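You operate a simulated robot arm through the tools that you are given. There is no shell and no other tool. Be economical: measure what you need, move in short steps, check, and stop when the job is done.

You are at the controls of a simulated two-armed robot. One attempt, no reset.

## Task
On the floor of the packing tray, fold the cream cloth in half.

It is judged by the outcome, as a careful person would: the job done as asked, and still so three seconds after it is handed in. It fails if anything else is knocked over, pushed out of place, dropped, spilled or broken. Flat cloth is picked up by pressing the open fingertips on it (5 to 10 N) and closing them slowly along it; thin cloth reads only 2 to 8 mm in the jaws.

## Robot
Two 7-joint arms with two-finger parallel grippers on one trunk, on a base that drives. Base frame: it is fixed to the floor where the robot stands at the start and does not move with it; the origin is under the middle of the robot, x ahead of it, y to its left, z up; the surface under the hand at the start is at about z = 80. Lengths are in cm, angles in degrees, forces in N, time in s.
The left shoulder is at the start at [7.1, 15.6, 100.5], the right one opposite. Places, roughly: floor of the packing tray [60, -20, 80]. Payload 3.91 kg a hand.
Tool frame (each hand has its own): the origin (TCP) lies between the finger pads and is the grasp point; the fingertips stand 3 cm ahead of it; z points along the fingers, y is the line along which they close. Largest opening 11 cm; finger width 2, thickness 1; the body of the gripper, 4.8 by 11.2 cm, starts 5.5 cm behind the TCP.
Orientation is told as [roll, pitch, yaw] about the base's x, y, z axes, in that order, counted from this pose: with the fingers straight down and closing along the base's y, the tool's x points along the base's -x, its y along +y and its z along -z.

## Interface
- The arms move only by the tool move_arm. It takes "left_plan", "right_plan" or both (then of equal length, played together; a hand with none holds still); each is a list that holds one entry, the list of rows, each a list of 7 numbers: the shift along the tool's x, y, z in units of 200 mm (1.0 is 200 mm), then the turn, a rotation vector about the tool's x, y, z in units of 90 degrees (1.0 is 90 degrees), then the closure, from 0 (fully open) to 1 (shut). In form: [[[x, y, z, ax, ay, az, grip], ...]]. A call has 1 to 8 rows; each row is the pose to reach, as a shift and turn from the pose commanded when the call began, along the tool's axes at that moment. A call with a number of a shift or a turn outside -1 to 1 is refused whole. Rows are played at 5 a second. More than 5 cm and 8.6 degrees between two rows, or a gripper value outside its range, and nothing of the call is played. Where a pose cannot be reached the arm comes as near as it can. A force on the tool above 40 N (or 10 N above the force at the start of the call, whichever is more), or a blocked arm, ends the call early, and 0.2 s more pass. Each finger travels about 10.8 cm/s and halts on what it meets, pressing with about 26 N; the grip force reading is that of the motor and also rises with nothing between the fingers. The clock runs only during rows and for 0.2 s after the last one: add rows that repeat a pose to give the fingers time. The reply holds the time, the measured pose of the TCP, the force on the tool along the base axes, the opening and the grip force, in the units named above and with some noise, with the torque about the TCP (base axes, N m) and any sound that the robot's microphone picked up, and new pictures: "views" is both (left out), scene, wrist or none (wrist: the cameras of the hands that moved).
- Cameras (640 x 400 px; columns grow to the right, rows downward): "scene" is now at [12.58, -4.19, 122.76]; the picture's right is [-0.48, -0.88, 0.00], its down [-0.55, 0.30, -0.78] and it looks along [0.68, -0.38, -0.62] (base axes); focal length 279 px, centre (320, 200). "left" rides on the left gripper at [7.2, -1.7, -10.3] in its tool frame; the picture's right is [0.23, 0.97, 0.00], its down [-0.76, 0.18, -0.62] and it looks along [-0.61, 0.14, 0.78] (tool axes); focal length 222 px, centre (320, 200). "right" rides on the right gripper at [7.2, 1.7, -10.3] in its tool frame; the picture's right is [-0.23, 0.97, 0.00], its down [-0.76, -0.18, -0.62] and it looks along [-0.61, -0.14, 0.78] (tool axes); focal length 222 px, centre (320, 200). There is no depth. A picture from a camera that has moved, and an enlarged one, comes with that camera's place and axes in the base frame and with its lens.
- raise_lower(by): slides the trunk up (or, below 0, down) by that many cm; the arms and the scene camera ride with it, the base frame stays. It gives what a move gives, with no picture.
- base_move(legs): drives the robot by 1 to 6 legs, each [ahead, left, turn to the left] in cm, cm and degrees, along the robot's own axes; the way and the turn of a leg run together, so that a leg with both is an arc; at most 150 cm and 180 degrees a leg. The arms and the cameras ride along, it lands a little off, and it stops where it bumps. It gives what a move gives, and a new picture of the scene camera.
- aim_head(pan, tilt): turns the head with the scene camera to pan (to the left, within 86 degrees either way) and tilt (down, from -29 to 69), counted from straight ahead of the robot. It gives what a move gives, and a new picture of the scene camera.
- inspect(camera, box): a new picture of the part [left, top, right, bottom] of that camera's present view, enlarged. The clock stands still meanwhile.
- sign_off(): hands the job in; it is judged then, once.

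Work in short steps. Places have to be worked out from the pictures, the camera data and where the tool is seen: move nearer, look again, correct. Check each grasp and each placing, and mend what went wrong. You have 120 turns and 260 pictures in all, those below and enlarged ones among them. Open the grippers and draw the arms clear of the work before you hand the job in, unless the task says otherwise; then end with one line.

The tools are called after "Call:" as a command line: name --argument value ..., lists and objects as JSON in quotes. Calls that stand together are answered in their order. move_arm: Moves the arms, as the interface text tells. Its arguments: {"type":"object","properties":{"left_plan":{"type":"array"},"right_plan":{"type":"array"},"views":{"type":"string","enum":["both","scene","wrist","none"]}},"required":[]} The other tools are called the same way: raise_lower (by) slides the trunk up or down; base_move (legs) drives the base; aim_head (pan, tilt) turns the head that bears the scene camera; inspect (camera, box) takes an enlarged picture of a part of a camera's view; sign_off () hands the job in.

At the start:

```text
clock: 0.0
left_position: [81.68, 4.09, 94.75]
left_tool_rot: [0.0, 0.0, 0.0]
left_wrist_force: [0.3, 0.5, 0.5]
left_ft_torque: [0.02, 0.01, -0.02]
left_width: 11.0
left_grip_force: 0.0
right_position: [53.89, -51.65, 99.31]
right_tool_rot: [0.1, 0.0, 0.0]
right_wrist_force: [0.1, -0.4, -0.8]
right_ft_torque: [-0.02, -0.01, -0.01]
right_width: 10.98
right_grip_force: 0.0
trunk travel left (down, up): [-45.0, 49.0]
robot x, y, heading: [0.24, -0.27, -0.3]
head pan, tilt: [-29.0, 38.6]
```

scene: 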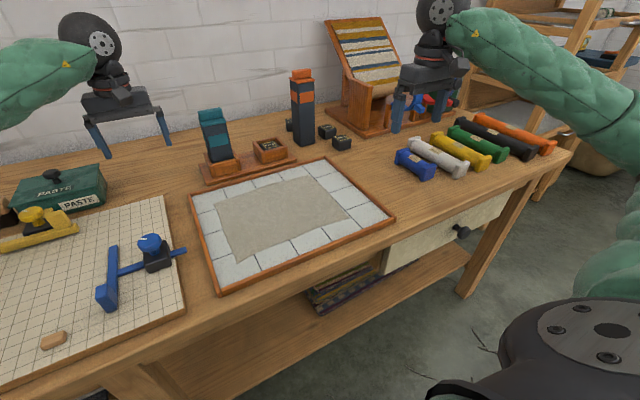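
right: 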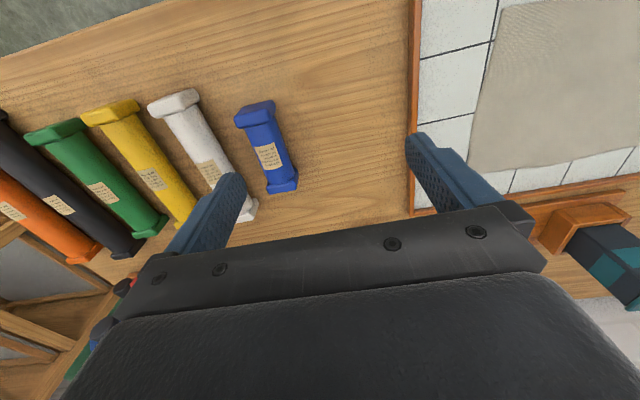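
left: 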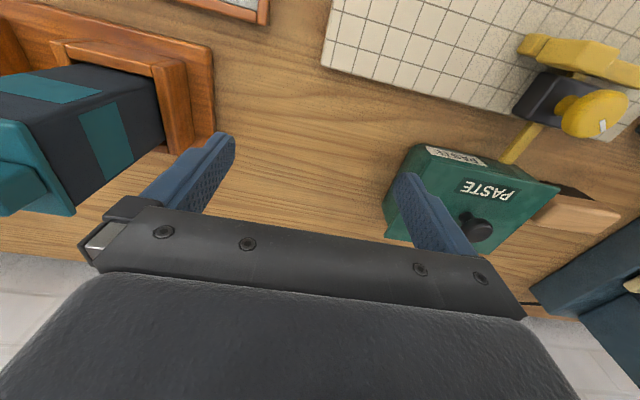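

I'll take an enlarged look at the tray and cloth to find its corners.

Call:
inspect --camera "scene" --box '[180, 140, 400, 300]'

Call:
inspect --camera "right" --box '[400, 0, 640, 220]'

```text
2.50 times, centred on (290, 220) of scene
camera zoom: at [12.58, -4.19, 122.76], right [-0.48, -0.88, 0.0], down [-0.55, 0.3, -0.78], along [0.68, -0.38, -0.62], focal length 697 px, centre (395, 150)
```

zoom: 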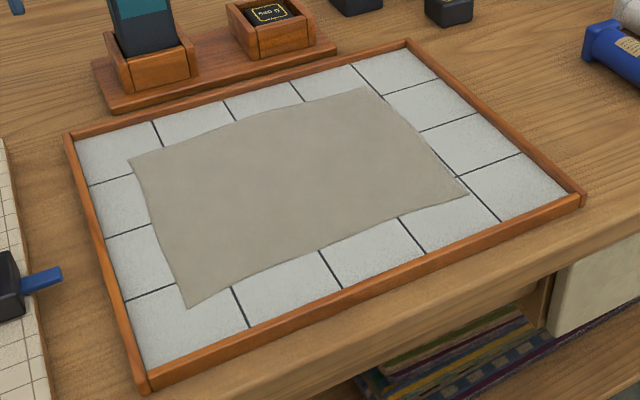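

```text
1.82 times, centred on (520, 110) of right
camera zoom: at [46.71, -49.96, 109.64], right [0.23, 0.97, 0.0], down [0.76, -0.18, 0.62], along [0.61, -0.14, -0.78], focal length 404 px, centre (-44, 364)
```

zoom: 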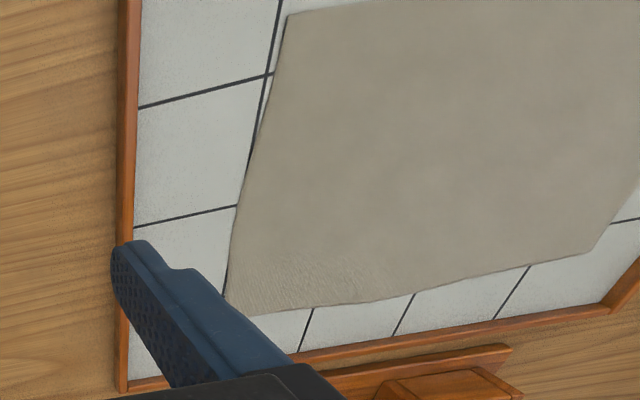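

The cloth is axis-aligned: about x 50..70, y -33..-7, about 20 x 26 cm, with the tray rim at x 43..74.5, y -41..-2.5. I'll fold the front edge to the back with both hands. First I raise the trunk for clearance, then back away and centre the robot on the cloth.

Call:
raise_lower --by 10

Call:
base_move --legs '[[-15, 0, 0], [0, -18, 0]]'

Call:
aim_head --pan 0 --tilt 40

```text
clock: 1.3
left_position: [81.61, 4.2, 104.67]
left_tool_rot: [0.1, 0.1, 0.0]
left_wrist_force: [-0.1, -0.3, 0.1]
left_ft_torque: [-0.03, 0.01, -0.01]
left_width: 10.97
left_grip_force: 0.1
right_position: [54.03, -51.7, 109.4]
right_tool_rot: [0.0, 0.0, 0.0]
right_wrist_force: [-0.7, -0.2, -0.4]
right_ft_torque: [-0.01, 0.03, 0.01]
right_width: 11.0
right_grip_force: 0.0
trunk travel left (down, up): [-55.0, 39.0]
robot x, y, heading: [-0.11, -0.14, -0.0]
head pan, tilt: [-29.0, 38.6]
```

```text
clock: 3.8
left_position: [66.38, -13.99, 104.69]
left_tool_rot: [0.1, -0.1, -0.1]
left_wrist_force: [1.7, -0.1, 0.0]
left_ft_torque: [0.05, 0.02, 0.0]
left_width: 11.01
left_grip_force: 0.1
right_position: [38.73, -69.91, 109.2]
right_tool_rot: [0.2, 0.1, 0.0]
right_wrist_force: [0.3, -0.4, 0.0]
right_ft_torque: [0.05, -0.01, -0.02]
right_width: 10.98
right_grip_force: 0.1
trunk travel left (down, up): [-55.0, 39.0]
robot x, y, heading: [-15.11, -18.0, -0.1]
head pan, tilt: [-29.0, 38.6]
camera scene: at [-2.61, -22.38, 132.75], right [-0.48, -0.87, 0.0], down [-0.55, 0.3, -0.78], along [0.68, -0.38, -0.62], focal length 279 px, centre (320, 200)
```

scene: 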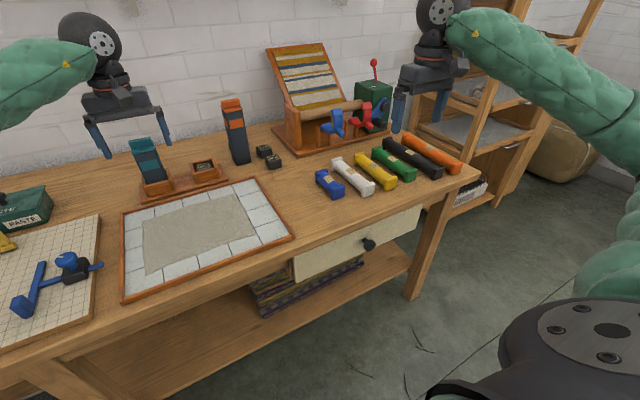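

```text
clock: 4.8
left_position: [66.4, -14.02, 104.81]
left_tool_rot: [0.1, 0.0, 0.0]
left_wrist_force: [-0.4, -0.3, 0.4]
left_ft_torque: [0.05, 0.0, 0.03]
left_width: 11.02
left_grip_force: 0.0
right_position: [38.81, -69.77, 109.22]
right_tool_rot: [0.0, 0.0, 0.0]
right_wrist_force: [0.4, -0.4, 0.4]
right_ft_torque: [-0.03, 0.02, -0.05]
right_width: 11.0
right_grip_force: 0.0
trunk travel left (down, up): [-55.0, 39.0]
robot x, y, heading: [-15.32, -18.18, 0.2]
head pan, tilt: [0.0, 40.0]
camera scene: at [-1.63, -18.09, 132.54], right [0.0, -1.0, 0.0], down [-0.64, 0.0, -0.77], along [0.77, 0.0, -0.64], focal length 279 px, centre (320, 200)
```

scene: 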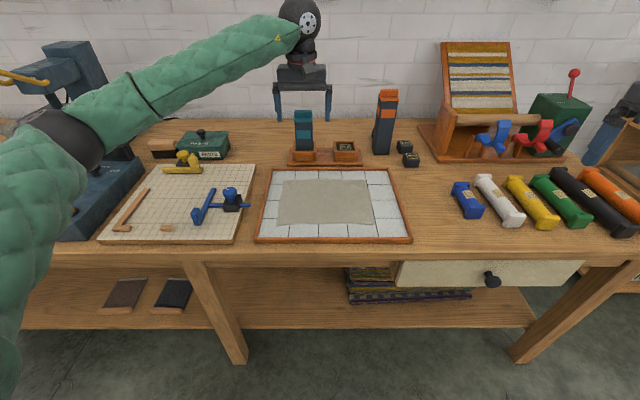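

The base is now centred, so I'll enlarge the cloth to refine its corners.

Call:
inspect --camera "scene" --box '[240, 150, 420, 262]'

```text
3.56 times, centred on (330, 206) of scene
camera zoom: at [-1.63, -18.09, 132.54], right [0.0, -1.0, 0.0], down [-0.64, 0.0, -0.77], along [0.77, 0.0, -0.64], focal length 992 px, centre (284, 179)
```

zoom: 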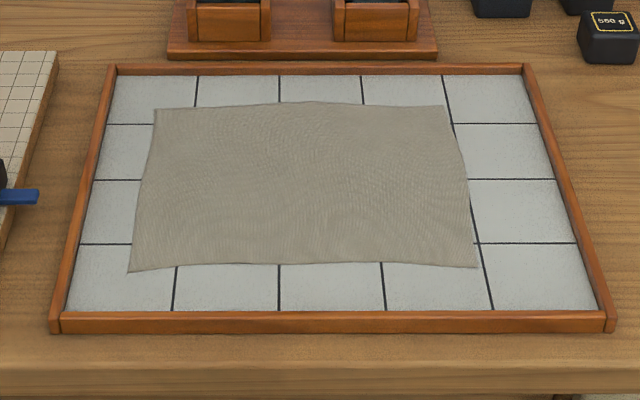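

Refined corners: front-left (50.3,-6.6), front-right (50.7,-32.4), back at x≈71. I'll bring both hands to hover over the front corners, partly closed (about 2.5 cm); this is the first part.

Call:
move_arm --left_plan '[[[0.12, 0.04, 0.1, 0, 0, 0, 0.2], [0.24, 0.07, 0.2, 0, 0, 0, 0.4], [0.36, 0.11, 0.3, 0, 0, 0, 0.6], [0.48, 0.15, 0.4, 0, 0, 0, 0.773], [0.61, 0.19, 0.5, 0, 0, 0, 0.773], [0.73, 0.22, 0.6, 0, 0, 0, 0.773]]]' --right_plan '[[[-0.11, 0.17, 0, 0, 0, 0, 0.2], [-0.22, 0.33, 0, 0, 0, 0, 0.4], [-0.33, 0.5, 0, 0, 0, 0, 0.6], [-0.44, 0.67, 0, 0, 0, 0, 0.773], [-0.55, 0.83, 0, 0, 0, 0, 0.773], [-0.65, 1.0, 0, 0, 0, 0, 0.773]]]' --views "none"

Call:
move_arm --right_plan '[[[0, 0.17, 0.1, 0, 0, 0, 0.773], [0, 0.34, 0.25, 0, 0, 0, 0.773], [0, 0.5, 0.4, 0, 0, 0, 0.773], [0, 0.67, 0.55, 0, 0, 0, 0.773], [0, 0.84, 0.7, 0, 0, 0, 0.773], [0, 1.0, 0.84, 0, 0, 0, 0.773]]]'

Call:
inspect --camera "left" --box '[0, 0, 640, 400]'

```text
clock: 6.2
left_position: [51.71, -9.52, 92.7]
left_tool_rot: [-0.2, 0.1, -0.1]
left_wrist_force: [0.2, 0.9, -0.5]
left_ft_torque: [-0.03, 0.01, -0.02]
left_width: 2.51
left_grip_force: 0.0
right_position: [51.65, -49.62, 109.33]
right_tool_rot: [-0.1, 0.0, -0.1]
right_wrist_force: [-1.4, 0.0, 0.1]
right_ft_torque: [-0.03, 0.01, -0.03]
right_width: 2.49
right_grip_force: 0.2
trunk travel left (down, up): [-55.0, 39.0]
robot x, y, heading: [-15.02, -17.5, -0.0]
head pan, tilt: [0.0, 40.0]
```

```text
clock: 7.6
left_position: [51.74, -9.59, 92.83]
left_tool_rot: [-0.1, 0.1, 0.0]
left_wrist_force: [0.0, 0.0, -0.3]
left_ft_torque: [0.01, 0.03, -0.01]
left_width: 2.52
left_grip_force: 0.1
right_position: [51.8, -29.57, 92.56]
right_tool_rot: [0.0, 0.1, -0.2]
right_wrist_force: [0.7, -1.9, -0.6]
right_ft_torque: [-0.02, 0.02, -0.01]
right_width: 2.48
right_grip_force: 0.0
trunk travel left (down, up): [-55.0, 39.0]
robot x, y, heading: [-15.18, -18.2, -0.3]
head pan, tilt: [0.0, 40.0]
camera scene: at [-1.56, -18.0, 132.54], right [0.0, -1.0, 0.0], down [-0.64, 0.0, -0.77], along [0.77, 0.0, -0.64], focal length 279 px, centre (320, 200)
camera right: at [44.58, -27.91, 102.86], right [0.23, 0.97, 0.0], down [0.76, -0.18, 0.62], along [0.61, -0.14, -0.78], focal length 222 px, centre (320, 200)
```

scene: 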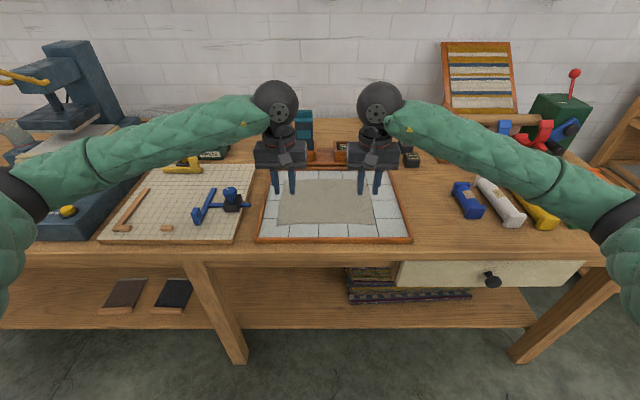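
right: 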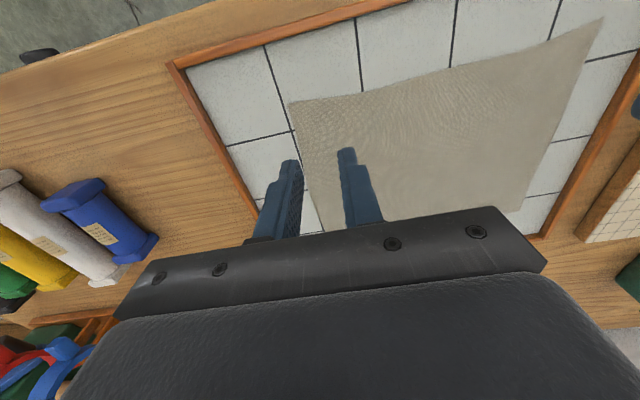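

```text
1.00 times, centred on (320, 200) of left (not enlarged: the box is as wide or as high as the picture)
camera zoom: at [44.56, -11.2, 103.13], right [-0.23, 0.97, 0.0], down [0.76, 0.18, 0.62], along [0.61, 0.14, -0.78], focal length 222 px, centre (320, 200)
```

zoom: 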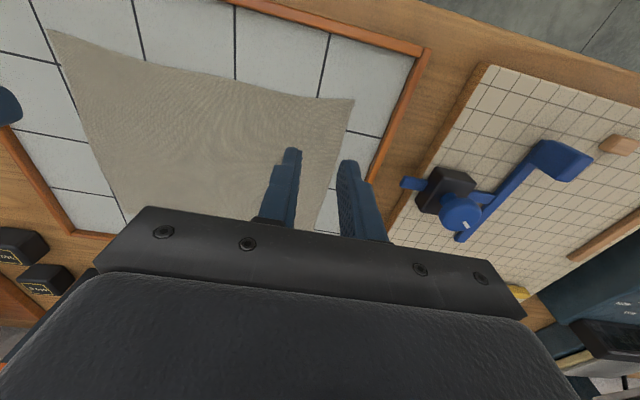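

Both wrist views agree on the corners (50,-32) and (50,-6.7). I'll lower both hands to just above the cloth.

Call:
move_arm --left_plan '[[[0, 0, 0.15, 0, 0, 0, 0.773], [0, 0, 0.3, 0, 0, 0, 0.773], [0, 0, 0.42, 0, 0, 0, 0.773], [0, 0, 0.42, 0, 0, 0, 0.773]]]' --right_plan '[[[0, 0, 0.15, 0, 0, 0, 0.773], [0, 0, 0.3, 0, 0, 0, 0.773], [0, 0, 0.41, 0, 0, 0, 0.773], [0, 0, 0.41, 0, 0, 0, 0.773]]]'

```text
clock: 8.6
left_position: [51.78, -9.44, 84.35]
left_tool_rot: [0.1, 0.0, -0.1]
left_wrist_force: [-0.8, 0.4, 0.6]
left_ft_torque: [0.0, 0.0, 0.04]
left_width: 2.51
left_grip_force: 0.1
right_position: [51.55, -29.59, 84.39]
right_tool_rot: [-0.1, 0.0, -0.1]
right_wrist_force: [-0.3, -0.1, -0.2]
right_ft_torque: [-0.02, 0.0, 0.01]
right_width: 2.5
right_grip_force: 0.0
trunk travel left (down, up): [-55.0, 39.0]
robot x, y, heading: [-15.29, -17.88, -0.0]
head pan, tilt: [0.0, 40.0]
camera scene: at [-1.66, -18.05, 132.55], right [0.0, -1.0, 0.0], down [-0.64, 0.0, -0.77], along [0.77, 0.0, -0.64], focal length 279 px, centre (320, 200)
camera right: at [44.36, -27.94, 94.72], right [0.23, 0.97, 0.0], down [0.76, -0.18, 0.62], along [0.61, -0.14, -0.78], focal length 222 px, centre (320, 200)
camera left: at [44.65, -11.08, 94.69], right [-0.23, 0.97, 0.0], down [0.76, 0.18, 0.62], along [0.61, 0.14, -0.78], focal length 222 px, centre (320, 200)
```

scene: 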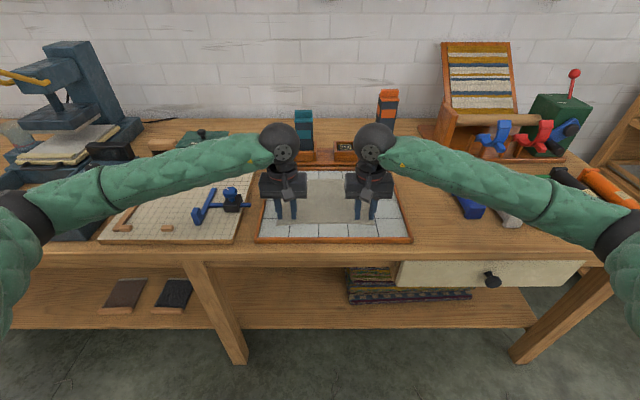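
right: 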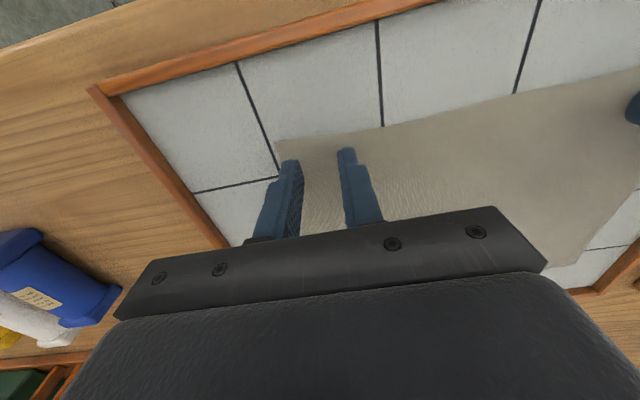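
left: 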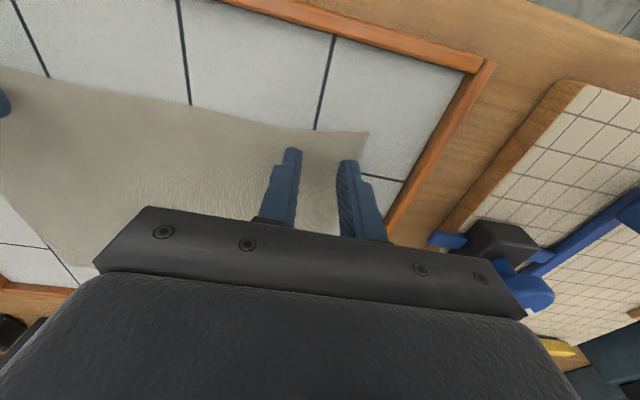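

The fingers are over the cloth near both front corners. I'll go down in small steps and read the force.

Call:
move_arm --left_plan '[[[0, 0, 0.02, 0, 0, 0, 0.773], [0, 0, 0.04, 0, 0, 0, 0.773], [0, 0, 0.045, 0, 0, 0, 0.773]]]' --right_plan '[[[0, 0, 0.02, 0, 0, 0, 0.773], [0, 0, 0.04, 0, 0, 0, 0.773], [0, 0, 0.045, 0, 0, 0, 0.773]]]' --views "none"

```text
clock: 9.4
left_position: [51.75, -9.45, 84.05]
left_tool_rot: [0.0, -0.2, 0.0]
left_wrist_force: [6.9, 2.1, 27.7]
left_ft_torque: [0.21, -0.09, -0.06]
left_width: 2.52
left_grip_force: 0.5
right_position: [51.55, -29.62, 83.99]
right_tool_rot: [0.1, -0.3, -0.1]
right_wrist_force: [8.1, -1.1, 38.2]
right_ft_torque: [-0.2, -0.09, 0.01]
right_width: 2.49
right_grip_force: 0.1
trunk travel left (down, up): [-55.0, 39.0]
robot x, y, heading: [-15.39, -18.18, -0.0]
head pan, tilt: [0.0, 40.0]
```

Contact is at z≈84, but the force is too high (28 and 38 N). I'll back off towards 8 N.

Call:
move_arm --left_plan '[[[0, 0, -0.012, 0, 0, 0, 0.773], [0, 0, -0.018, 0, 0, 0, 0.773], [0, 0, -0.018, 0, 0, 0, 0.773]]]' --right_plan '[[[0, 0, -0.012, 0, 0, 0, 0.773], [0, 0, -0.021, 0, 0, 0, 0.773], [0, 0, -0.021, 0, 0, 0, 0.773]]]' --views "none"

```text
clock: 10.2
left_position: [51.66, -9.52, 83.97]
left_tool_rot: [0.0, 0.1, -0.1]
left_wrist_force: [2.9, 1.7, 17.2]
left_ft_torque: [0.03, -0.07, 0.01]
left_width: 2.51
left_grip_force: 0.4
right_position: [51.62, -29.62, 83.94]
right_tool_rot: [0.0, 0.0, 0.0]
right_wrist_force: [5.0, 2.0, 20.9]
right_ft_torque: [0.14, -0.13, 0.01]
right_width: 2.49
right_grip_force: 0.1
trunk travel left (down, up): [-55.0, 39.0]
robot x, y, heading: [-15.17, -18.44, -0.1]
head pan, tilt: [0.0, 40.0]
```

Stiffness is about 3–4 N/mm, so I'll raise another 3 mm and then close slowly.

Call:
move_arm --left_plan '[[[0, 0, -0.015, 0, 0, 0, 0.773], [0, 0, -0.015, 0, 0, 0, 0.773]]]' --right_plan '[[[0, 0, -0.015, 0, 0, 0, 0.773], [0, 0, -0.015, 0, 0, 0, 0.773]]]' --views "none"

```text
clock: 10.8
left_position: [51.7, -9.56, 84.05]
left_tool_rot: [-0.1, 0.2, -0.2]
left_wrist_force: [-0.2, -0.4, 0.5]
left_ft_torque: [0.02, 0.02, -0.03]
left_width: 2.49
left_grip_force: 0.0
right_position: [51.85, -29.72, 83.89]
right_tool_rot: [-0.1, 0.1, -0.2]
right_wrist_force: [-0.2, -0.3, 0.7]
right_ft_torque: [0.0, 0.0, 0.0]
right_width: 2.51
right_grip_force: 0.0
trunk travel left (down, up): [-55.0, 39.0]
robot x, y, heading: [-15.16, -18.27, -0.3]
head pan, tilt: [0.0, 40.0]
```

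Contact was just lost, so I'll go down 1.6 mm.

Call:
move_arm --left_plan '[[[0, 0, 0.008, 0, 0, 0, 0.773], [0, 0, 0.008, 0, 0, 0, 0.773]]]' --right_plan '[[[0, 0, 0.007, 0, 0, 0, 0.773], [0, 0, 0.007, 0, 0, 0, 0.773]]]' --views "none"

```text
clock: 11.4
left_position: [51.71, -9.52, 83.88]
left_tool_rot: [0.0, 0.0, -0.2]
left_wrist_force: [-0.1, -0.3, 0.0]
left_ft_torque: [0.01, 0.0, -0.03]
left_width: 2.48
left_grip_force: 0.1
right_position: [51.71, -29.78, 83.96]
right_tool_rot: [0.1, 0.0, -0.1]
right_wrist_force: [0.1, -0.3, -0.4]
right_ft_torque: [-0.02, 0.01, 0.04]
right_width: 2.49
right_grip_force: 0.0
trunk travel left (down, up): [-55.0, 39.0]
robot x, y, heading: [-15.26, -18.09, 0.0]
head pan, tilt: [0.0, 40.0]
```

No contact yet, so I'll go down another 1 mm.

Call:
move_arm --left_plan '[[[0, 0, 0.006, 0, 0, 0, 0.773], [0, 0, 0.006, 0, 0, 0, 0.773]]]' --right_plan '[[[0, 0, 0.006, 0, 0, 0, 0.773], [0, 0, 0.006, 0, 0, 0, 0.773]]]' --views "none"

```text
clock: 12.0
left_position: [51.7, -9.59, 83.94]
left_tool_rot: [0.0, -0.1, 0.0]
left_wrist_force: [-1.7, -0.8, 6.7]
left_ft_torque: [-0.01, 0.04, -0.02]
left_width: 2.51
left_grip_force: 0.0
right_position: [51.71, -29.74, 83.89]
right_tool_rot: [0.0, 0.0, 0.0]
right_wrist_force: [0.0, -0.1, 2.5]
right_ft_torque: [0.03, 0.03, 0.0]
right_width: 2.5
right_grip_force: 0.0
trunk travel left (down, up): [-55.0, 39.0]
robot x, y, heading: [-15.22, -18.01, 0.3]
head pan, tilt: [0.0, 40.0]
```

Left presses at 6.7 N and right needs a bit more. I'll press the right by 1 mm and close both slowly.

Call:
move_arm --left_plan '[[[0, 0, 0.002, 0, 0, 0, 0.773], [0, 0, 0.002, 0, 0, 0, 0.81], [0, 0, 0.002, 0, 0, 0, 0.85], [0, 0, 0.002, 0, 0, 0, 0.89], [0, 0, 0.002, 0, 0, 0, 0.93], [0, 0, 0.002, 0, 0, 0, 0.97], [0, 0, 0.002, 0, 0, 0, 1.0], [0, 0, 0.002, 0, 0, 0, 1.0]]]' --right_plan '[[[0, 0, 0.006, 0, 0, 0, 0.773], [0, 0, 0.006, 0, 0, 0, 0.81], [0, 0, 0.006, 0, 0, 0, 0.85], [0, 0, 0.006, 0, 0, 0, 0.89], [0, 0, 0.006, 0, 0, 0, 0.93], [0, 0, 0.006, 0, 0, 0, 0.97], [0, 0, 0.006, 0, 0, 0, 1.0], [0, 0, 0.006, 0, 0, 0, 1.0]]]'

```text
clock: 13.8
left_position: [51.71, -9.68, 83.97]
left_tool_rot: [0.0, -0.1, -0.1]
left_wrist_force: [1.3, 0.6, 15.7]
left_ft_torque: [0.04, -0.02, -0.01]
left_width: 0.0
left_grip_force: 26.0
right_position: [51.59, -29.58, 83.84]
right_tool_rot: [0.1, -0.1, -0.1]
right_wrist_force: [0.3, -0.5, 10.4]
right_ft_torque: [0.04, -0.05, 0.01]
right_width: 0.0
right_grip_force: 26.7
trunk travel left (down, up): [-55.0, 39.0]
robot x, y, heading: [-15.17, -18.34, -0.0]
head pan, tilt: [0.0, 40.0]
camera scene: at [-1.78, -18.03, 132.57], right [0.0, -1.0, 0.0], down [-0.64, 0.0, -0.77], along [0.77, 0.0, -0.64], focal length 279 px, centre (320, 200)
camera right: at [44.4, -27.9, 94.24], right [0.23, 0.97, 0.0], down [0.76, -0.18, 0.62], along [0.61, -0.14, -0.78], focal length 222 px, centre (320, 200)
camera left: at [44.54, -11.22, 94.23], right [-0.23, 0.97, 0.0], down [0.76, 0.18, 0.62], along [0.61, 0.14, -0.78], focal length 222 px, centre (320, 200)
```

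scene: 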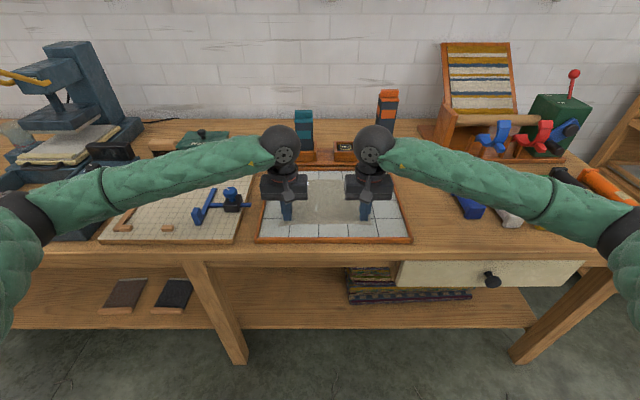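
right: 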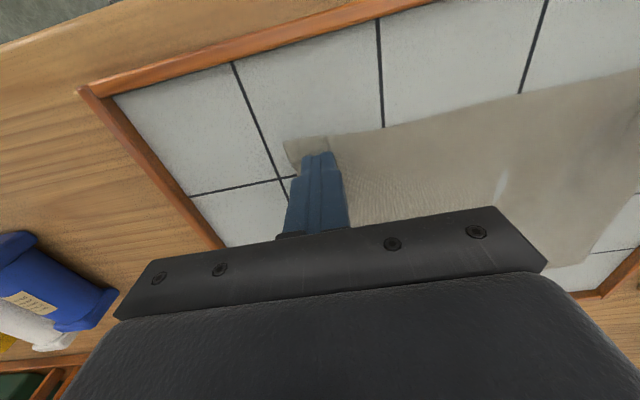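
left: 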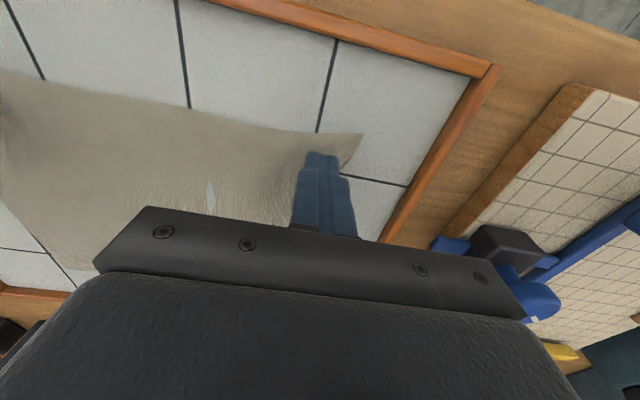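

Widths read 0.0, so the cloth may not be pinched. I'll look closely at both tips.

Call:
inspect --camera "right" --box '[240, 100, 400, 220]'

Call:
inspect --camera "left" --box '[240, 100, 400, 220]'

```text
3.33 times, centred on (320, 160) of right
camera zoom: at [44.4, -27.9, 94.24], right [0.23, 0.97, 0.0], down [0.76, -0.18, 0.62], along [0.61, -0.14, -0.78], focal length 740 px, centre (320, 333)
```

zoom: 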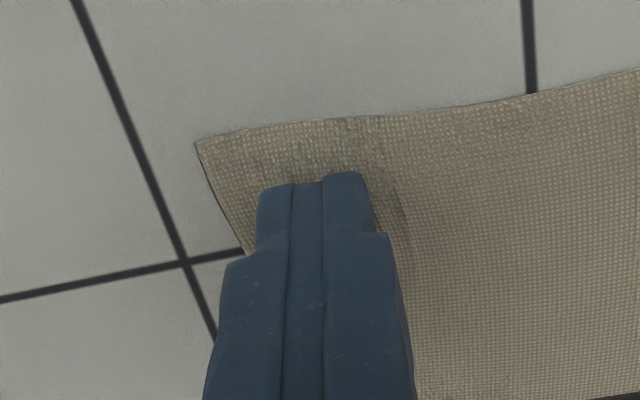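

```text
3.33 times, centred on (320, 160) of left
camera zoom: at [44.54, -11.22, 94.23], right [-0.23, 0.97, 0.0], down [0.76, 0.18, 0.62], along [0.61, 0.14, -0.78], focal length 740 px, centre (320, 333)
```

zoom: 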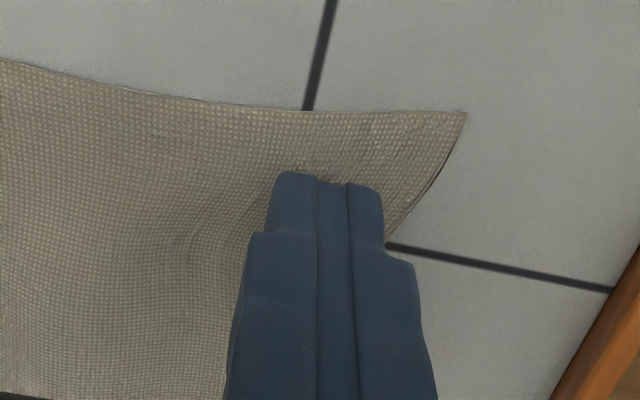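

There's a little wrinkling but no clear pinch. A 1.5 cm lift will show it.

Call:
move_arm --left_plan '[[[0, 0, -0.04, 0, 0, 0, 1], [0, 0, -0.08, 0, 0, 0, 1]]]' --right_plan '[[[0, 0, -0.04, 0, 0, 0, 1], [0, 0, -0.08, 0, 0, 0, 1]]]' --views "wrist"

```text
clock: 14.4
left_position: [51.86, -9.54, 85.23]
left_tool_rot: [0.0, 0.1, -0.1]
left_wrist_force: [1.0, 0.4, -0.7]
left_ft_torque: [0.02, -0.01, 0.0]
left_width: 0.01
left_grip_force: 26.2
right_position: [51.82, -29.55, 85.34]
right_tool_rot: [-0.1, 0.0, 0.0]
right_wrist_force: [0.7, 0.3, -0.6]
right_ft_torque: [-0.01, 0.01, 0.03]
right_width: 0.01
right_grip_force: 26.1
trunk travel left (down, up): [-55.0, 39.0]
robot x, y, heading: [-15.43, -18.29, -0.1]
head pan, tilt: [0.0, 40.0]
camera right: at [44.54, -27.92, 95.72], right [0.23, 0.97, 0.0], down [0.76, -0.18, 0.62], along [0.61, -0.14, -0.78], focal length 222 px, centre (320, 200)
camera left: at [44.64, -11.25, 95.63], right [-0.23, 0.97, 0.0], down [0.76, 0.18, 0.62], along [0.61, 0.14, -0.78], focal length 222 px, centre (320, 200)
```

right: 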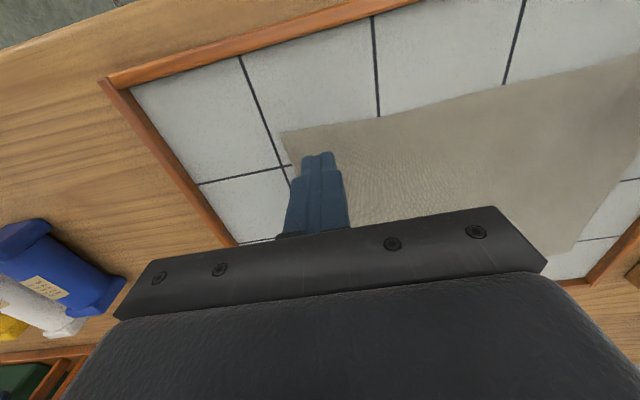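
left: 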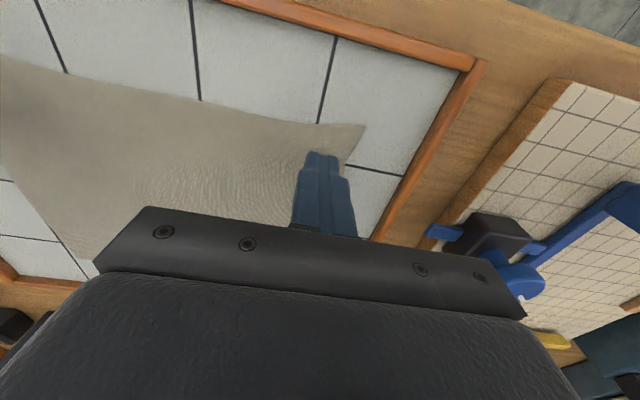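

The pinch failed. I'll retry with wider openings (6 cm), centred 2 cm further in from the corners, so more cloth gathers.

Call:
move_arm --left_plan '[[[0, 0, -0.05, 0, 0, 0, 0.8], [-0.01, -0.05, -0.05, 0, 0, 0, 0.6], [-0.025, -0.1, -0.05, 0, 0, 0, 0.455], [-0.025, -0.1, 0, 0, 0, 0, 0.455], [-0.025, -0.1, 0.05, 0, 0, 0, 0.455], [-0.025, -0.1, 0.068, 0, 0, 0, 0.455], [-0.025, -0.1, 0.068, 0, 0, 0, 0.455]]]' --right_plan '[[[0, 0, -0.05, 0, 0, 0, 0.8], [-0.01, 0.05, -0.05, 0, 0, 0, 0.6], [-0.025, 0.1, -0.05, 0, 0, 0, 0.455], [-0.025, 0.1, 0, 0, 0, 0, 0.455], [-0.025, 0.1, 0.05, 0, 0, 0, 0.455], [-0.025, 0.1, 0.073, 0, 0, 0, 0.455], [-0.025, 0.1, 0.073, 0, 0, 0, 0.455]]]' --views "none"

```text
clock: 16.0
left_position: [52.24, -11.56, 84.02]
left_tool_rot: [0.0, 0.0, -0.1]
left_wrist_force: [-0.6, -0.4, 0.1]
left_ft_torque: [0.01, 0.0, 0.01]
left_width: 5.99
left_grip_force: 0.1
right_position: [52.17, -27.74, 84.0]
right_tool_rot: [-0.1, 0.1, -0.1]
right_wrist_force: [-0.2, -0.6, 3.2]
right_ft_torque: [-0.04, 0.0, 0.03]
right_width: 5.99
right_grip_force: 0.0
trunk travel left (down, up): [-55.0, 39.0]
robot x, y, heading: [-14.89, -18.37, 0.0]
head pan, tilt: [0.0, 40.0]
```

Right is just touching at 3 N, so I'll press both slightly more.

Call:
move_arm --left_plan '[[[0, 0, 0.009, 0, 0, 0, 0.455], [0, 0, 0.009, 0, 0, 0, 0.455]]]' --right_plan '[[[0, 0, 0.006, 0, 0, 0, 0.455], [0, 0, 0.006, 0, 0, 0, 0.455]]]' --views "none"

```text
clock: 16.6
left_position: [52.3, -11.59, 83.95]
left_tool_rot: [-0.1, 0.0, -0.1]
left_wrist_force: [0.6, -0.5, 0.8]
left_ft_torque: [0.01, -0.03, 0.01]
left_width: 6.01
left_grip_force: 0.2
right_position: [52.34, -27.77, 83.8]
right_tool_rot: [0.0, -0.1, -0.1]
right_wrist_force: [2.2, -3.5, 14.6]
right_ft_torque: [-0.14, 0.05, 0.03]
right_width: 5.99
right_grip_force: 0.2
trunk travel left (down, up): [-55.0, 39.0]
robot x, y, heading: [-15.23, -18.07, -0.2]
head pan, tilt: [0.0, 40.0]
```

The contact is stiff, about 10 N/mm. I'll adjust the left down 0.8 mm and the right up 0.6 mm.

Call:
move_arm --left_plan '[[[0, 0, 0.004, 0, 0, 0, 0.455], [0, 0, 0.004, 0, 0, 0, 0.455]]]' --right_plan '[[[0, 0, -0.003, 0, 0, 0, 0.455], [0, 0, -0.003, 0, 0, 0, 0.455]]]' --views "none"

```text
clock: 17.2
left_position: [52.19, -11.5, 83.86]
left_tool_rot: [-0.1, -0.1, 0.1]
left_wrist_force: [1.2, -1.1, 13.4]
left_ft_torque: [0.13, -0.03, -0.03]
left_width: 5.98
left_grip_force: 0.1
right_position: [52.26, -27.76, 84.06]
right_tool_rot: [0.0, -0.1, 0.0]
right_wrist_force: [2.2, -2.0, 11.7]
right_ft_torque: [-0.12, -0.06, 0.03]
right_width: 6.0
right_grip_force: 0.1
trunk travel left (down, up): [-55.0, 39.0]
robot x, y, heading: [-15.0, -17.83, -0.1]
head pan, tilt: [0.0, 40.0]
```

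Forces are about 12–13 N. I'll ease slightly and close slowly, first part.

Call:
move_arm --left_plan '[[[0, 0, -0.002, 0, 0, 0, 0.48], [0, 0, -0.002, 0, 0, 0, 0.51], [0, 0, -0.002, 0, 0, 0, 0.54], [0, 0, -0.002, 0, 0, 0, 0.57], [0, 0, -0.002, 0, 0, 0, 0.6], [0, 0, -0.002, 0, 0, 0, 0.63], [0, 0, -0.002, 0, 0, 0, 0.66], [0, 0, -0.002, 0, 0, 0, 0.69]]]' --right_plan '[[[0, 0, -0.002, 0, 0, 0, 0.48], [0, 0, -0.002, 0, 0, 0, 0.51], [0, 0, -0.002, 0, 0, 0, 0.54], [0, 0, -0.002, 0, 0, 0, 0.57], [0, 0, -0.002, 0, 0, 0, 0.6], [0, 0, -0.002, 0, 0, 0, 0.63], [0, 0, -0.002, 0, 0, 0, 0.66], [0, 0, -0.002, 0, 0, 0, 0.69]]]' --views "wrist"

```text
clock: 19.0
left_position: [52.2, -11.64, 83.87]
left_tool_rot: [0.0, -0.1, -0.1]
left_wrist_force: [-0.2, 0.0, 14.3]
left_ft_torque: [0.03, 0.08, 0.0]
left_width: 3.23
left_grip_force: 0.1
right_position: [52.15, -27.78, 83.97]
right_tool_rot: [0.1, 0.0, -0.1]
right_wrist_force: [-0.5, 0.4, 3.3]
right_ft_torque: [0.01, 0.0, 0.0]
right_width: 3.39
right_grip_force: 0.1
trunk travel left (down, up): [-55.0, 39.0]
robot x, y, heading: [-15.15, -17.83, -0.1]
head pan, tilt: [0.0, 40.0]
camera right: at [44.96, -26.05, 94.26], right [0.23, 0.97, 0.0], down [0.76, -0.18, 0.62], along [0.61, -0.14, -0.78], focal length 222 px, centre (320, 200)
camera left: at [45.0, -13.27, 94.23], right [-0.23, 0.97, 0.0], down [0.76, 0.18, 0.62], along [0.61, 0.14, -0.78], focal length 222 px, centre (320, 200)
```

right: 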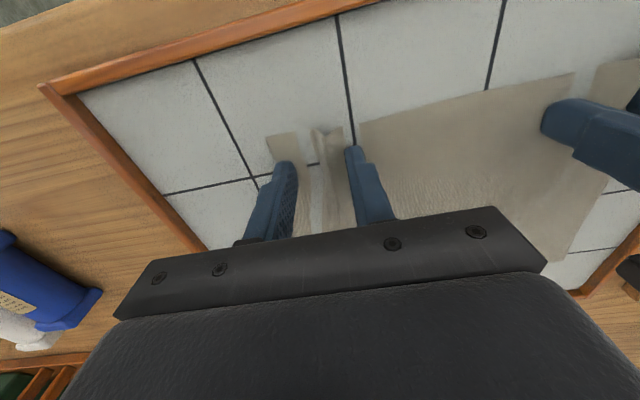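
left: 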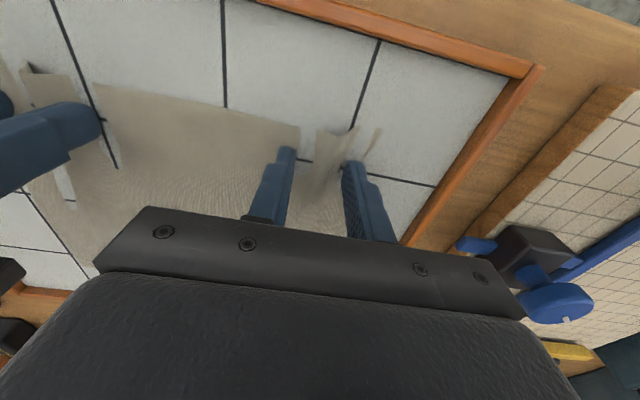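

Ridges are forming between the fingers on both sides. I'll keep closing slowly.

Call:
move_arm --left_plan '[[[0, 0, 0, 0, 0, 0, 0.73], [0, 0, 0, 0, 0, 0, 0.77], [0, 0, 0, 0, 0, 0, 0.81], [0, 0, 0, 0, 0, 0, 0.85], [0, 0, 0, 0, 0, 0, 0.9], [0, 0, 0, 0, 0, 0, 0.95], [0, 0, 0, 0, 0, 0, 1.0], [0, 0, 0, 0, 0, 0, 1.0]]]' --right_plan '[[[0, 0, 0.002, 0, 0, 0, 0.73], [0, 0, 0.002, 0, 0, 0, 0.77], [0, 0, 0.002, 0, 0, 0, 0.81], [0, 0, 0.002, 0, 0, 0, 0.85], [0, 0, 0.002, 0, 0, 0, 0.9], [0, 0, 0.002, 0, 0, 0, 0.95], [0, 0, 0.002, 0, 0, 0, 1.0], [0, 0, 0.002, 0, 0, 0, 1.0]]]' --views "wrist"

```text
clock: 20.8
left_position: [52.11, -11.74, 83.91]
left_tool_rot: [-0.1, 0.0, -0.1]
left_wrist_force: [1.2, -4.7, 9.6]
left_ft_torque: [-0.14, 0.01, 0.04]
left_width: 0.21
left_grip_force: 25.7
right_position: [52.18, -27.64, 83.83]
right_tool_rot: [0.0, -0.1, 0.0]
right_wrist_force: [1.7, 1.8, 15.4]
right_ft_torque: [0.12, 0.04, -0.04]
right_width: 0.02
right_grip_force: 25.8
trunk travel left (down, up): [-55.0, 39.0]
robot x, y, heading: [-14.82, -18.01, 0.2]
head pan, tilt: [0.0, 40.0]
camera right: at [44.93, -26.01, 94.3], right [0.23, 0.97, 0.0], down [0.76, -0.18, 0.62], along [0.61, -0.14, -0.78], focal length 222 px, centre (320, 200)
camera left: at [44.97, -13.28, 94.23], right [-0.23, 0.97, 0.0], down [0.76, 0.18, 0.62], along [0.61, 0.14, -0.78], focal length 222 px, centre (320, 200)
```

right: 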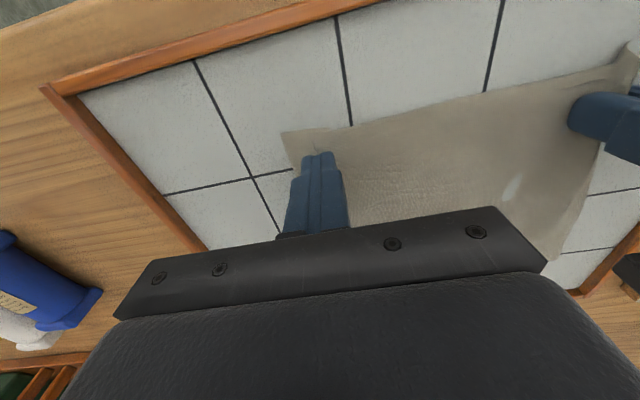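
left: 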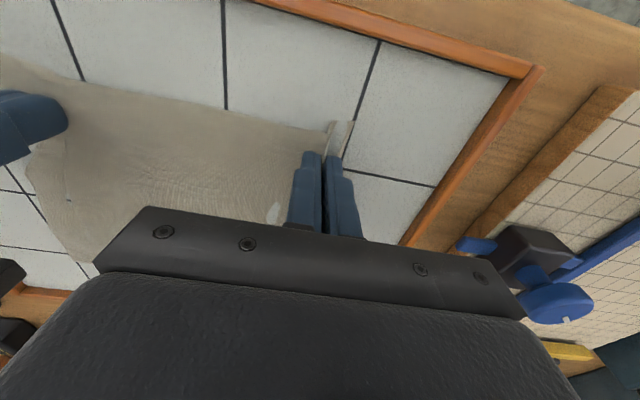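

Left holds the cloth (2.1 mm); right slipped out (0.2 mm) and pulled its corner in. I'll drag the corner back outward with the closed right fingertips pressed, then lift and reopen.

Call:
move_arm --right_plan '[[[0, -0.03, 0, 0, 0, 0, 1], [0, -0.06, 0, 0, 0, 0, 1], [0, -0.09, 0, 0, 0, 0, 1], [0, -0.12, 0, 0, 0, 0, 1], [0, -0.12, -0.06, 0, 0, 0, 1], [0, -0.07, -0.12, 0, 0, 0, 0.7], [0, 0, -0.12, 0, 0, 0, 0.455], [0, 0, -0.12, 0, 0, 0, 0.455]]]' --views "wrist"

```text
clock: 22.6
left_position: [52.2, -11.69, 83.96]
left_tool_rot: [0.1, 0.0, 0.0]
left_wrist_force: [-2.2, 2.9, 16.0]
left_ft_torque: [0.11, 0.09, 0.0]
left_width: 0.22
left_grip_force: 25.5
right_position: [52.2, -27.78, 86.3]
right_tool_rot: [0.0, 0.0, 0.0]
right_wrist_force: [0.4, 0.1, -0.7]
right_ft_torque: [0.0, 0.0, -0.02]
right_width: 6.01
right_grip_force: 0.1
trunk travel left (down, up): [-55.0, 39.0]
robot x, y, heading: [-15.25, -17.9, 0.2]
head pan, tilt: [0.0, 40.0]
camera right: at [44.94, -26.05, 96.63], right [0.23, 0.97, 0.0], down [0.76, -0.18, 0.62], along [0.61, -0.14, -0.78], focal length 222 px, centre (320, 200)
```

right: 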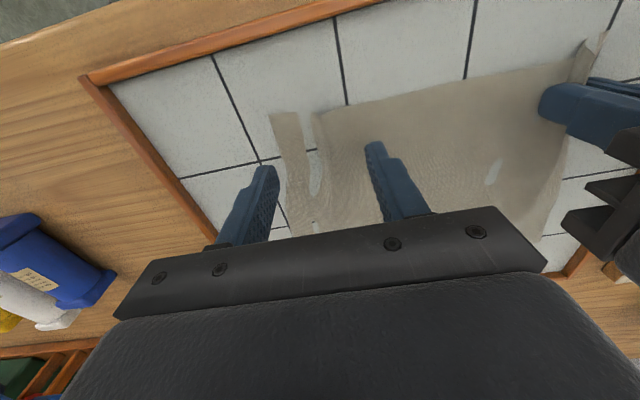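

Call:
inspect --camera "right" --box '[220, 60, 460, 250]'

```text
2.11 times, centred on (340, 155) of right
camera zoom: at [44.94, -26.05, 96.63], right [0.23, 0.97, 0.0], down [0.76, -0.18, 0.62], along [0.61, -0.14, -0.78], focal length 468 px, centre (278, 295)
```

zoom: 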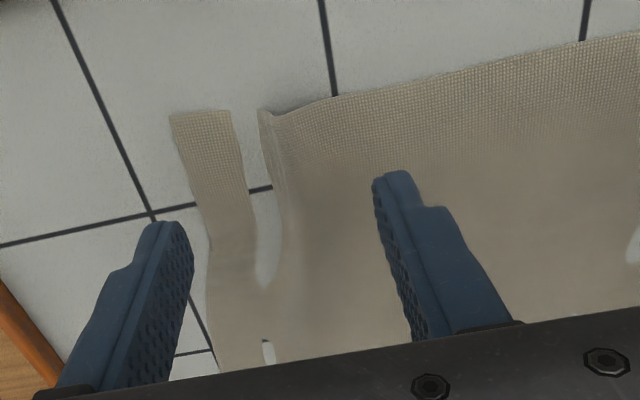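

A pleat already stands between the right fingers at y≈-27.5, with the outer edge at about -30.6. I'll narrow to 4 cm, come down on both sides of it and press.

Call:
move_arm --right_plan '[[[0, 0, 0.0, 0, 0, 0, 0.64], [0, 0, 0.05, 0, 0, 0, 0.64], [0, 0, 0.09, 0, 0, 0, 0.64], [0, 0, 0.117, 0, 0, 0, 0.64], [0, 0, 0.117, 0, 0, 0, 0.64]]]' --views "wrist"

```text
clock: 23.8
left_position: [52.2, -11.59, 83.95]
left_tool_rot: [0.0, 0.0, -0.2]
left_wrist_force: [-0.6, 3.3, 18.3]
left_ft_torque: [0.11, 0.03, 0.01]
left_width: 0.19
left_grip_force: 25.9
right_position: [52.17, -27.78, 84.02]
right_tool_rot: [0.0, 0.0, -0.1]
right_wrist_force: [-0.5, 1.3, -0.7]
right_ft_torque: [-0.01, 0.02, -0.03]
right_width: 3.95
right_grip_force: 0.0
trunk travel left (down, up): [-55.0, 39.0]
robot x, y, heading: [-15.09, -18.23, 0.0]
head pan, tilt: [0.0, 40.0]
camera right: at [44.93, -26.07, 94.38], right [0.23, 0.97, 0.0], down [0.76, -0.18, 0.62], along [0.61, -0.14, -0.78], focal length 222 px, centre (320, 200)
```

right: 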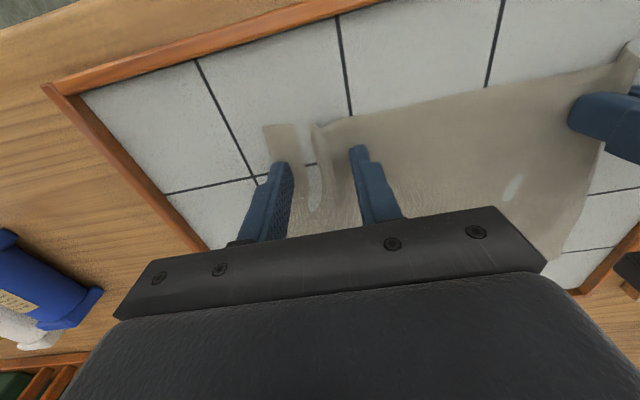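

The fingers straddle the pleat. I'll press and close slowly.

Call:
move_arm --right_plan '[[[0, 0, 0.006, 0, 0, 0, 0.64], [0, 0, 0.006, 0, 0, 0, 0.68], [0, 0, 0.006, 0, 0, 0, 0.72], [0, 0, 0.006, 0, 0, 0, 0.76], [0, 0, 0.006, 0, 0, 0, 0.8], [0, 0, 0.006, 0, 0, 0, 0.84], [0, 0, 0.006, 0, 0, 0, 0.88]]]' --views "wrist"

```text
clock: 25.4
left_position: [52.21, -11.58, 83.87]
left_tool_rot: [0.0, 0.1, -0.1]
left_wrist_force: [2.3, -1.9, 13.0]
left_ft_torque: [-0.02, 0.0, 0.0]
left_width: 0.22
left_grip_force: 26.3
right_position: [52.26, -27.78, 84.09]
right_tool_rot: [-0.1, -0.1, 0.0]
right_wrist_force: [-1.0, 0.4, 10.2]
right_ft_torque: [0.07, 0.07, 0.02]
right_width: 1.35
right_grip_force: 0.0
trunk travel left (down, up): [-55.0, 39.0]
robot x, y, heading: [-14.91, -18.03, -0.3]
head pan, tilt: [0.0, 40.0]
camera right: at [44.93, -26.1, 94.3], right [0.23, 0.97, 0.0], down [0.76, -0.18, 0.62], along [0.61, -0.14, -0.78], focal length 222 px, centre (320, 200)
```

right: 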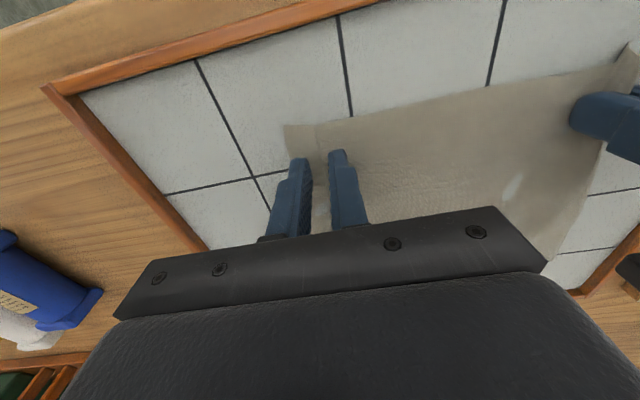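

Call:
move_arm --right_plan '[[[0, 0, 0.0, 0, 0, 0, 0.92], [0, 0, 0, 0, 0, 0, 0.96], [0, 0, 0, 0, 0, 0, 1.0], [0, 0, 0, 0, 0, 0, 1.0]]]' --views "none"

Call:
inspect --camera "right" --box '[240, 90, 420, 220]'

```text
clock: 26.4
left_position: [52.18, -11.71, 83.86]
left_tool_rot: [0.1, 0.0, -0.2]
left_wrist_force: [2.4, -3.9, 10.5]
left_ft_torque: [-0.13, -0.03, 0.02]
left_width: 0.2
left_grip_force: 26.0
right_position: [52.29, -27.78, 83.98]
right_tool_rot: [0.0, -0.1, 0.0]
right_wrist_force: [-0.9, 3.6, 15.0]
right_ft_torque: [0.14, 0.08, -0.04]
right_width: 0.01
right_grip_force: 25.7
trunk travel left (down, up): [-55.0, 39.0]
robot x, y, heading: [-15.28, -18.02, -0.1]
head pan, tilt: [0.0, 40.0]
```

```text
3.08 times, centred on (330, 155) of right
camera zoom: at [44.92, -26.07, 94.3], right [0.23, 0.97, 0.0], down [0.76, -0.18, 0.62], along [0.61, -0.14, -0.78], focal length 684 px, centre (289, 338)
```

zoom: 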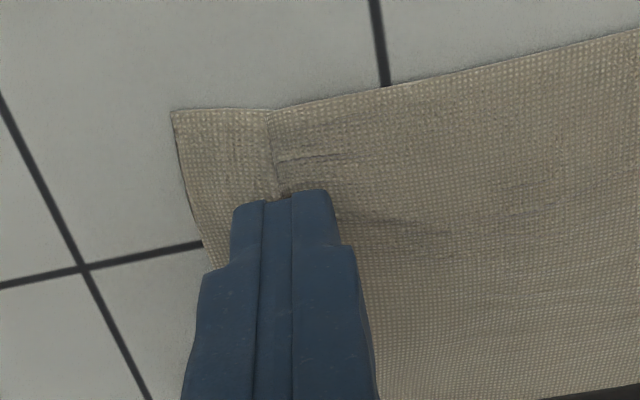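

Missed again: the pleat flattened. I'll open the fingers while pressing to spread the cloth back out.

Call:
move_arm --right_plan '[[[0, 0, 0.0, 0, 0, 0, 0.93], [0, 0, 0, 0, 0, 0, 0.86], [0, 0, 0, 0, 0, 0, 0.79], [0, 0, 0, 0, 0, 0, 0.72], [0, 0, 0, 0, 0, 0, 0.65], [0, 0, 0, 0, 0, 0, 0.58], [0, 0, 0, 0, 0, 0, 0.51], [0, 0, 0, 0, 0, 0, 0.48]]]' --views "wrist"

```text
clock: 28.2
left_position: [52.07, -11.65, 83.9]
left_tool_rot: [0.0, 0.0, -0.2]
left_wrist_force: [1.1, -0.6, 6.4]
left_ft_torque: [0.02, 0.0, -0.02]
left_width: 0.21
left_grip_force: 26.5
right_position: [52.22, -27.72, 83.99]
right_tool_rot: [0.0, 0.0, -0.1]
right_wrist_force: [0.7, -4.5, 19.1]
right_ft_torque: [0.51, 0.08, 0.03]
right_width: 5.51
right_grip_force: 0.0
trunk travel left (down, up): [-55.0, 39.0]
robot x, y, heading: [-15.29, -17.91, -0.2]
head pan, tilt: [0.0, 40.0]
camera right: at [44.92, -26.09, 94.29], right [0.23, 0.97, 0.0], down [0.76, -0.18, 0.62], along [0.61, -0.14, -0.78], focal length 222 px, centre (320, 200)
```

right: 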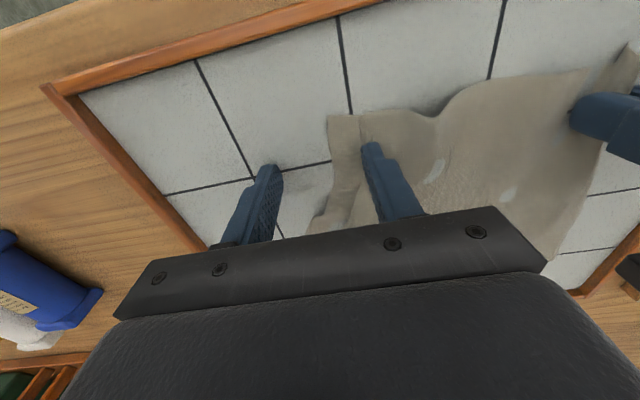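

The inner finger pushed cloth inward and raised a wave between the hands. I'll lift the right hand and move it aside for a clear look.

Call:
move_arm --right_plan '[[[0, 0, -0.1, 0, 0, 0, 0.48], [0, 0, -0.3, 0, 0, 0, 0.6], [0, -0.2, -0.45, 0, 0, 0, 0.8], [0, -0.4, -0.5, 0, 0, 0, 0.9], [0, -0.6, -0.5, 0, 0, 0, 1]]]' --views "none"

Call:
inspect --camera "scene" --box '[240, 150, 420, 262]'

Call:
inspect --camera "right" --box '[320, 0, 640, 200]'

```text
clock: 29.4
left_position: [52.25, -11.6, 83.98]
left_tool_rot: [0.0, 0.1, -0.1]
left_wrist_force: [-0.6, -3.4, 16.8]
left_ft_torque: [-0.07, 0.08, 0.02]
left_width: 0.21
left_grip_force: 26.1
right_position: [52.05, -39.54, 93.83]
right_tool_rot: [0.0, 0.0, 0.0]
right_wrist_force: [0.0, 0.0, 0.6]
right_ft_torque: [0.03, 0.02, 0.01]
right_width: 0.0
right_grip_force: 26.0
trunk travel left (down, up): [-55.0, 39.0]
robot x, y, heading: [-14.77, -17.91, 0.2]
head pan, tilt: [0.0, 40.0]
```

```text
3.56 times, centred on (330, 206) of scene
camera zoom: at [-1.72, -18.12, 132.56], right [0.0, -1.0, 0.0], down [-0.64, 0.0, -0.77], along [0.77, 0.0, -0.64], focal length 992 px, centre (284, 179)
```

zoom: 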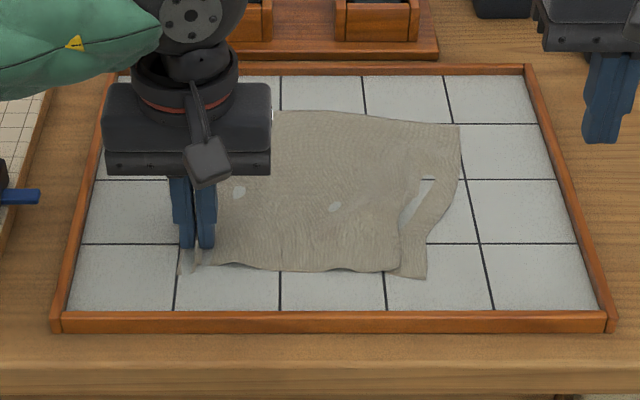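

```text
2.00 times, centred on (480, 100) of right
camera zoom: at [44.81, -37.81, 104.17], right [0.23, 0.97, 0.0], down [0.76, -0.18, 0.62], along [0.61, -0.14, -0.78], focal length 444 px, centre (0, 400)
```

zoom: 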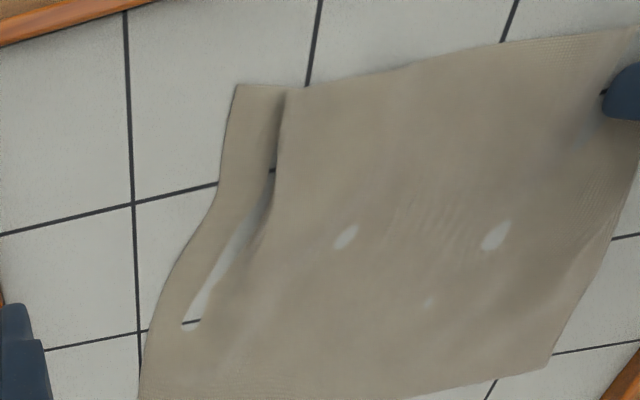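

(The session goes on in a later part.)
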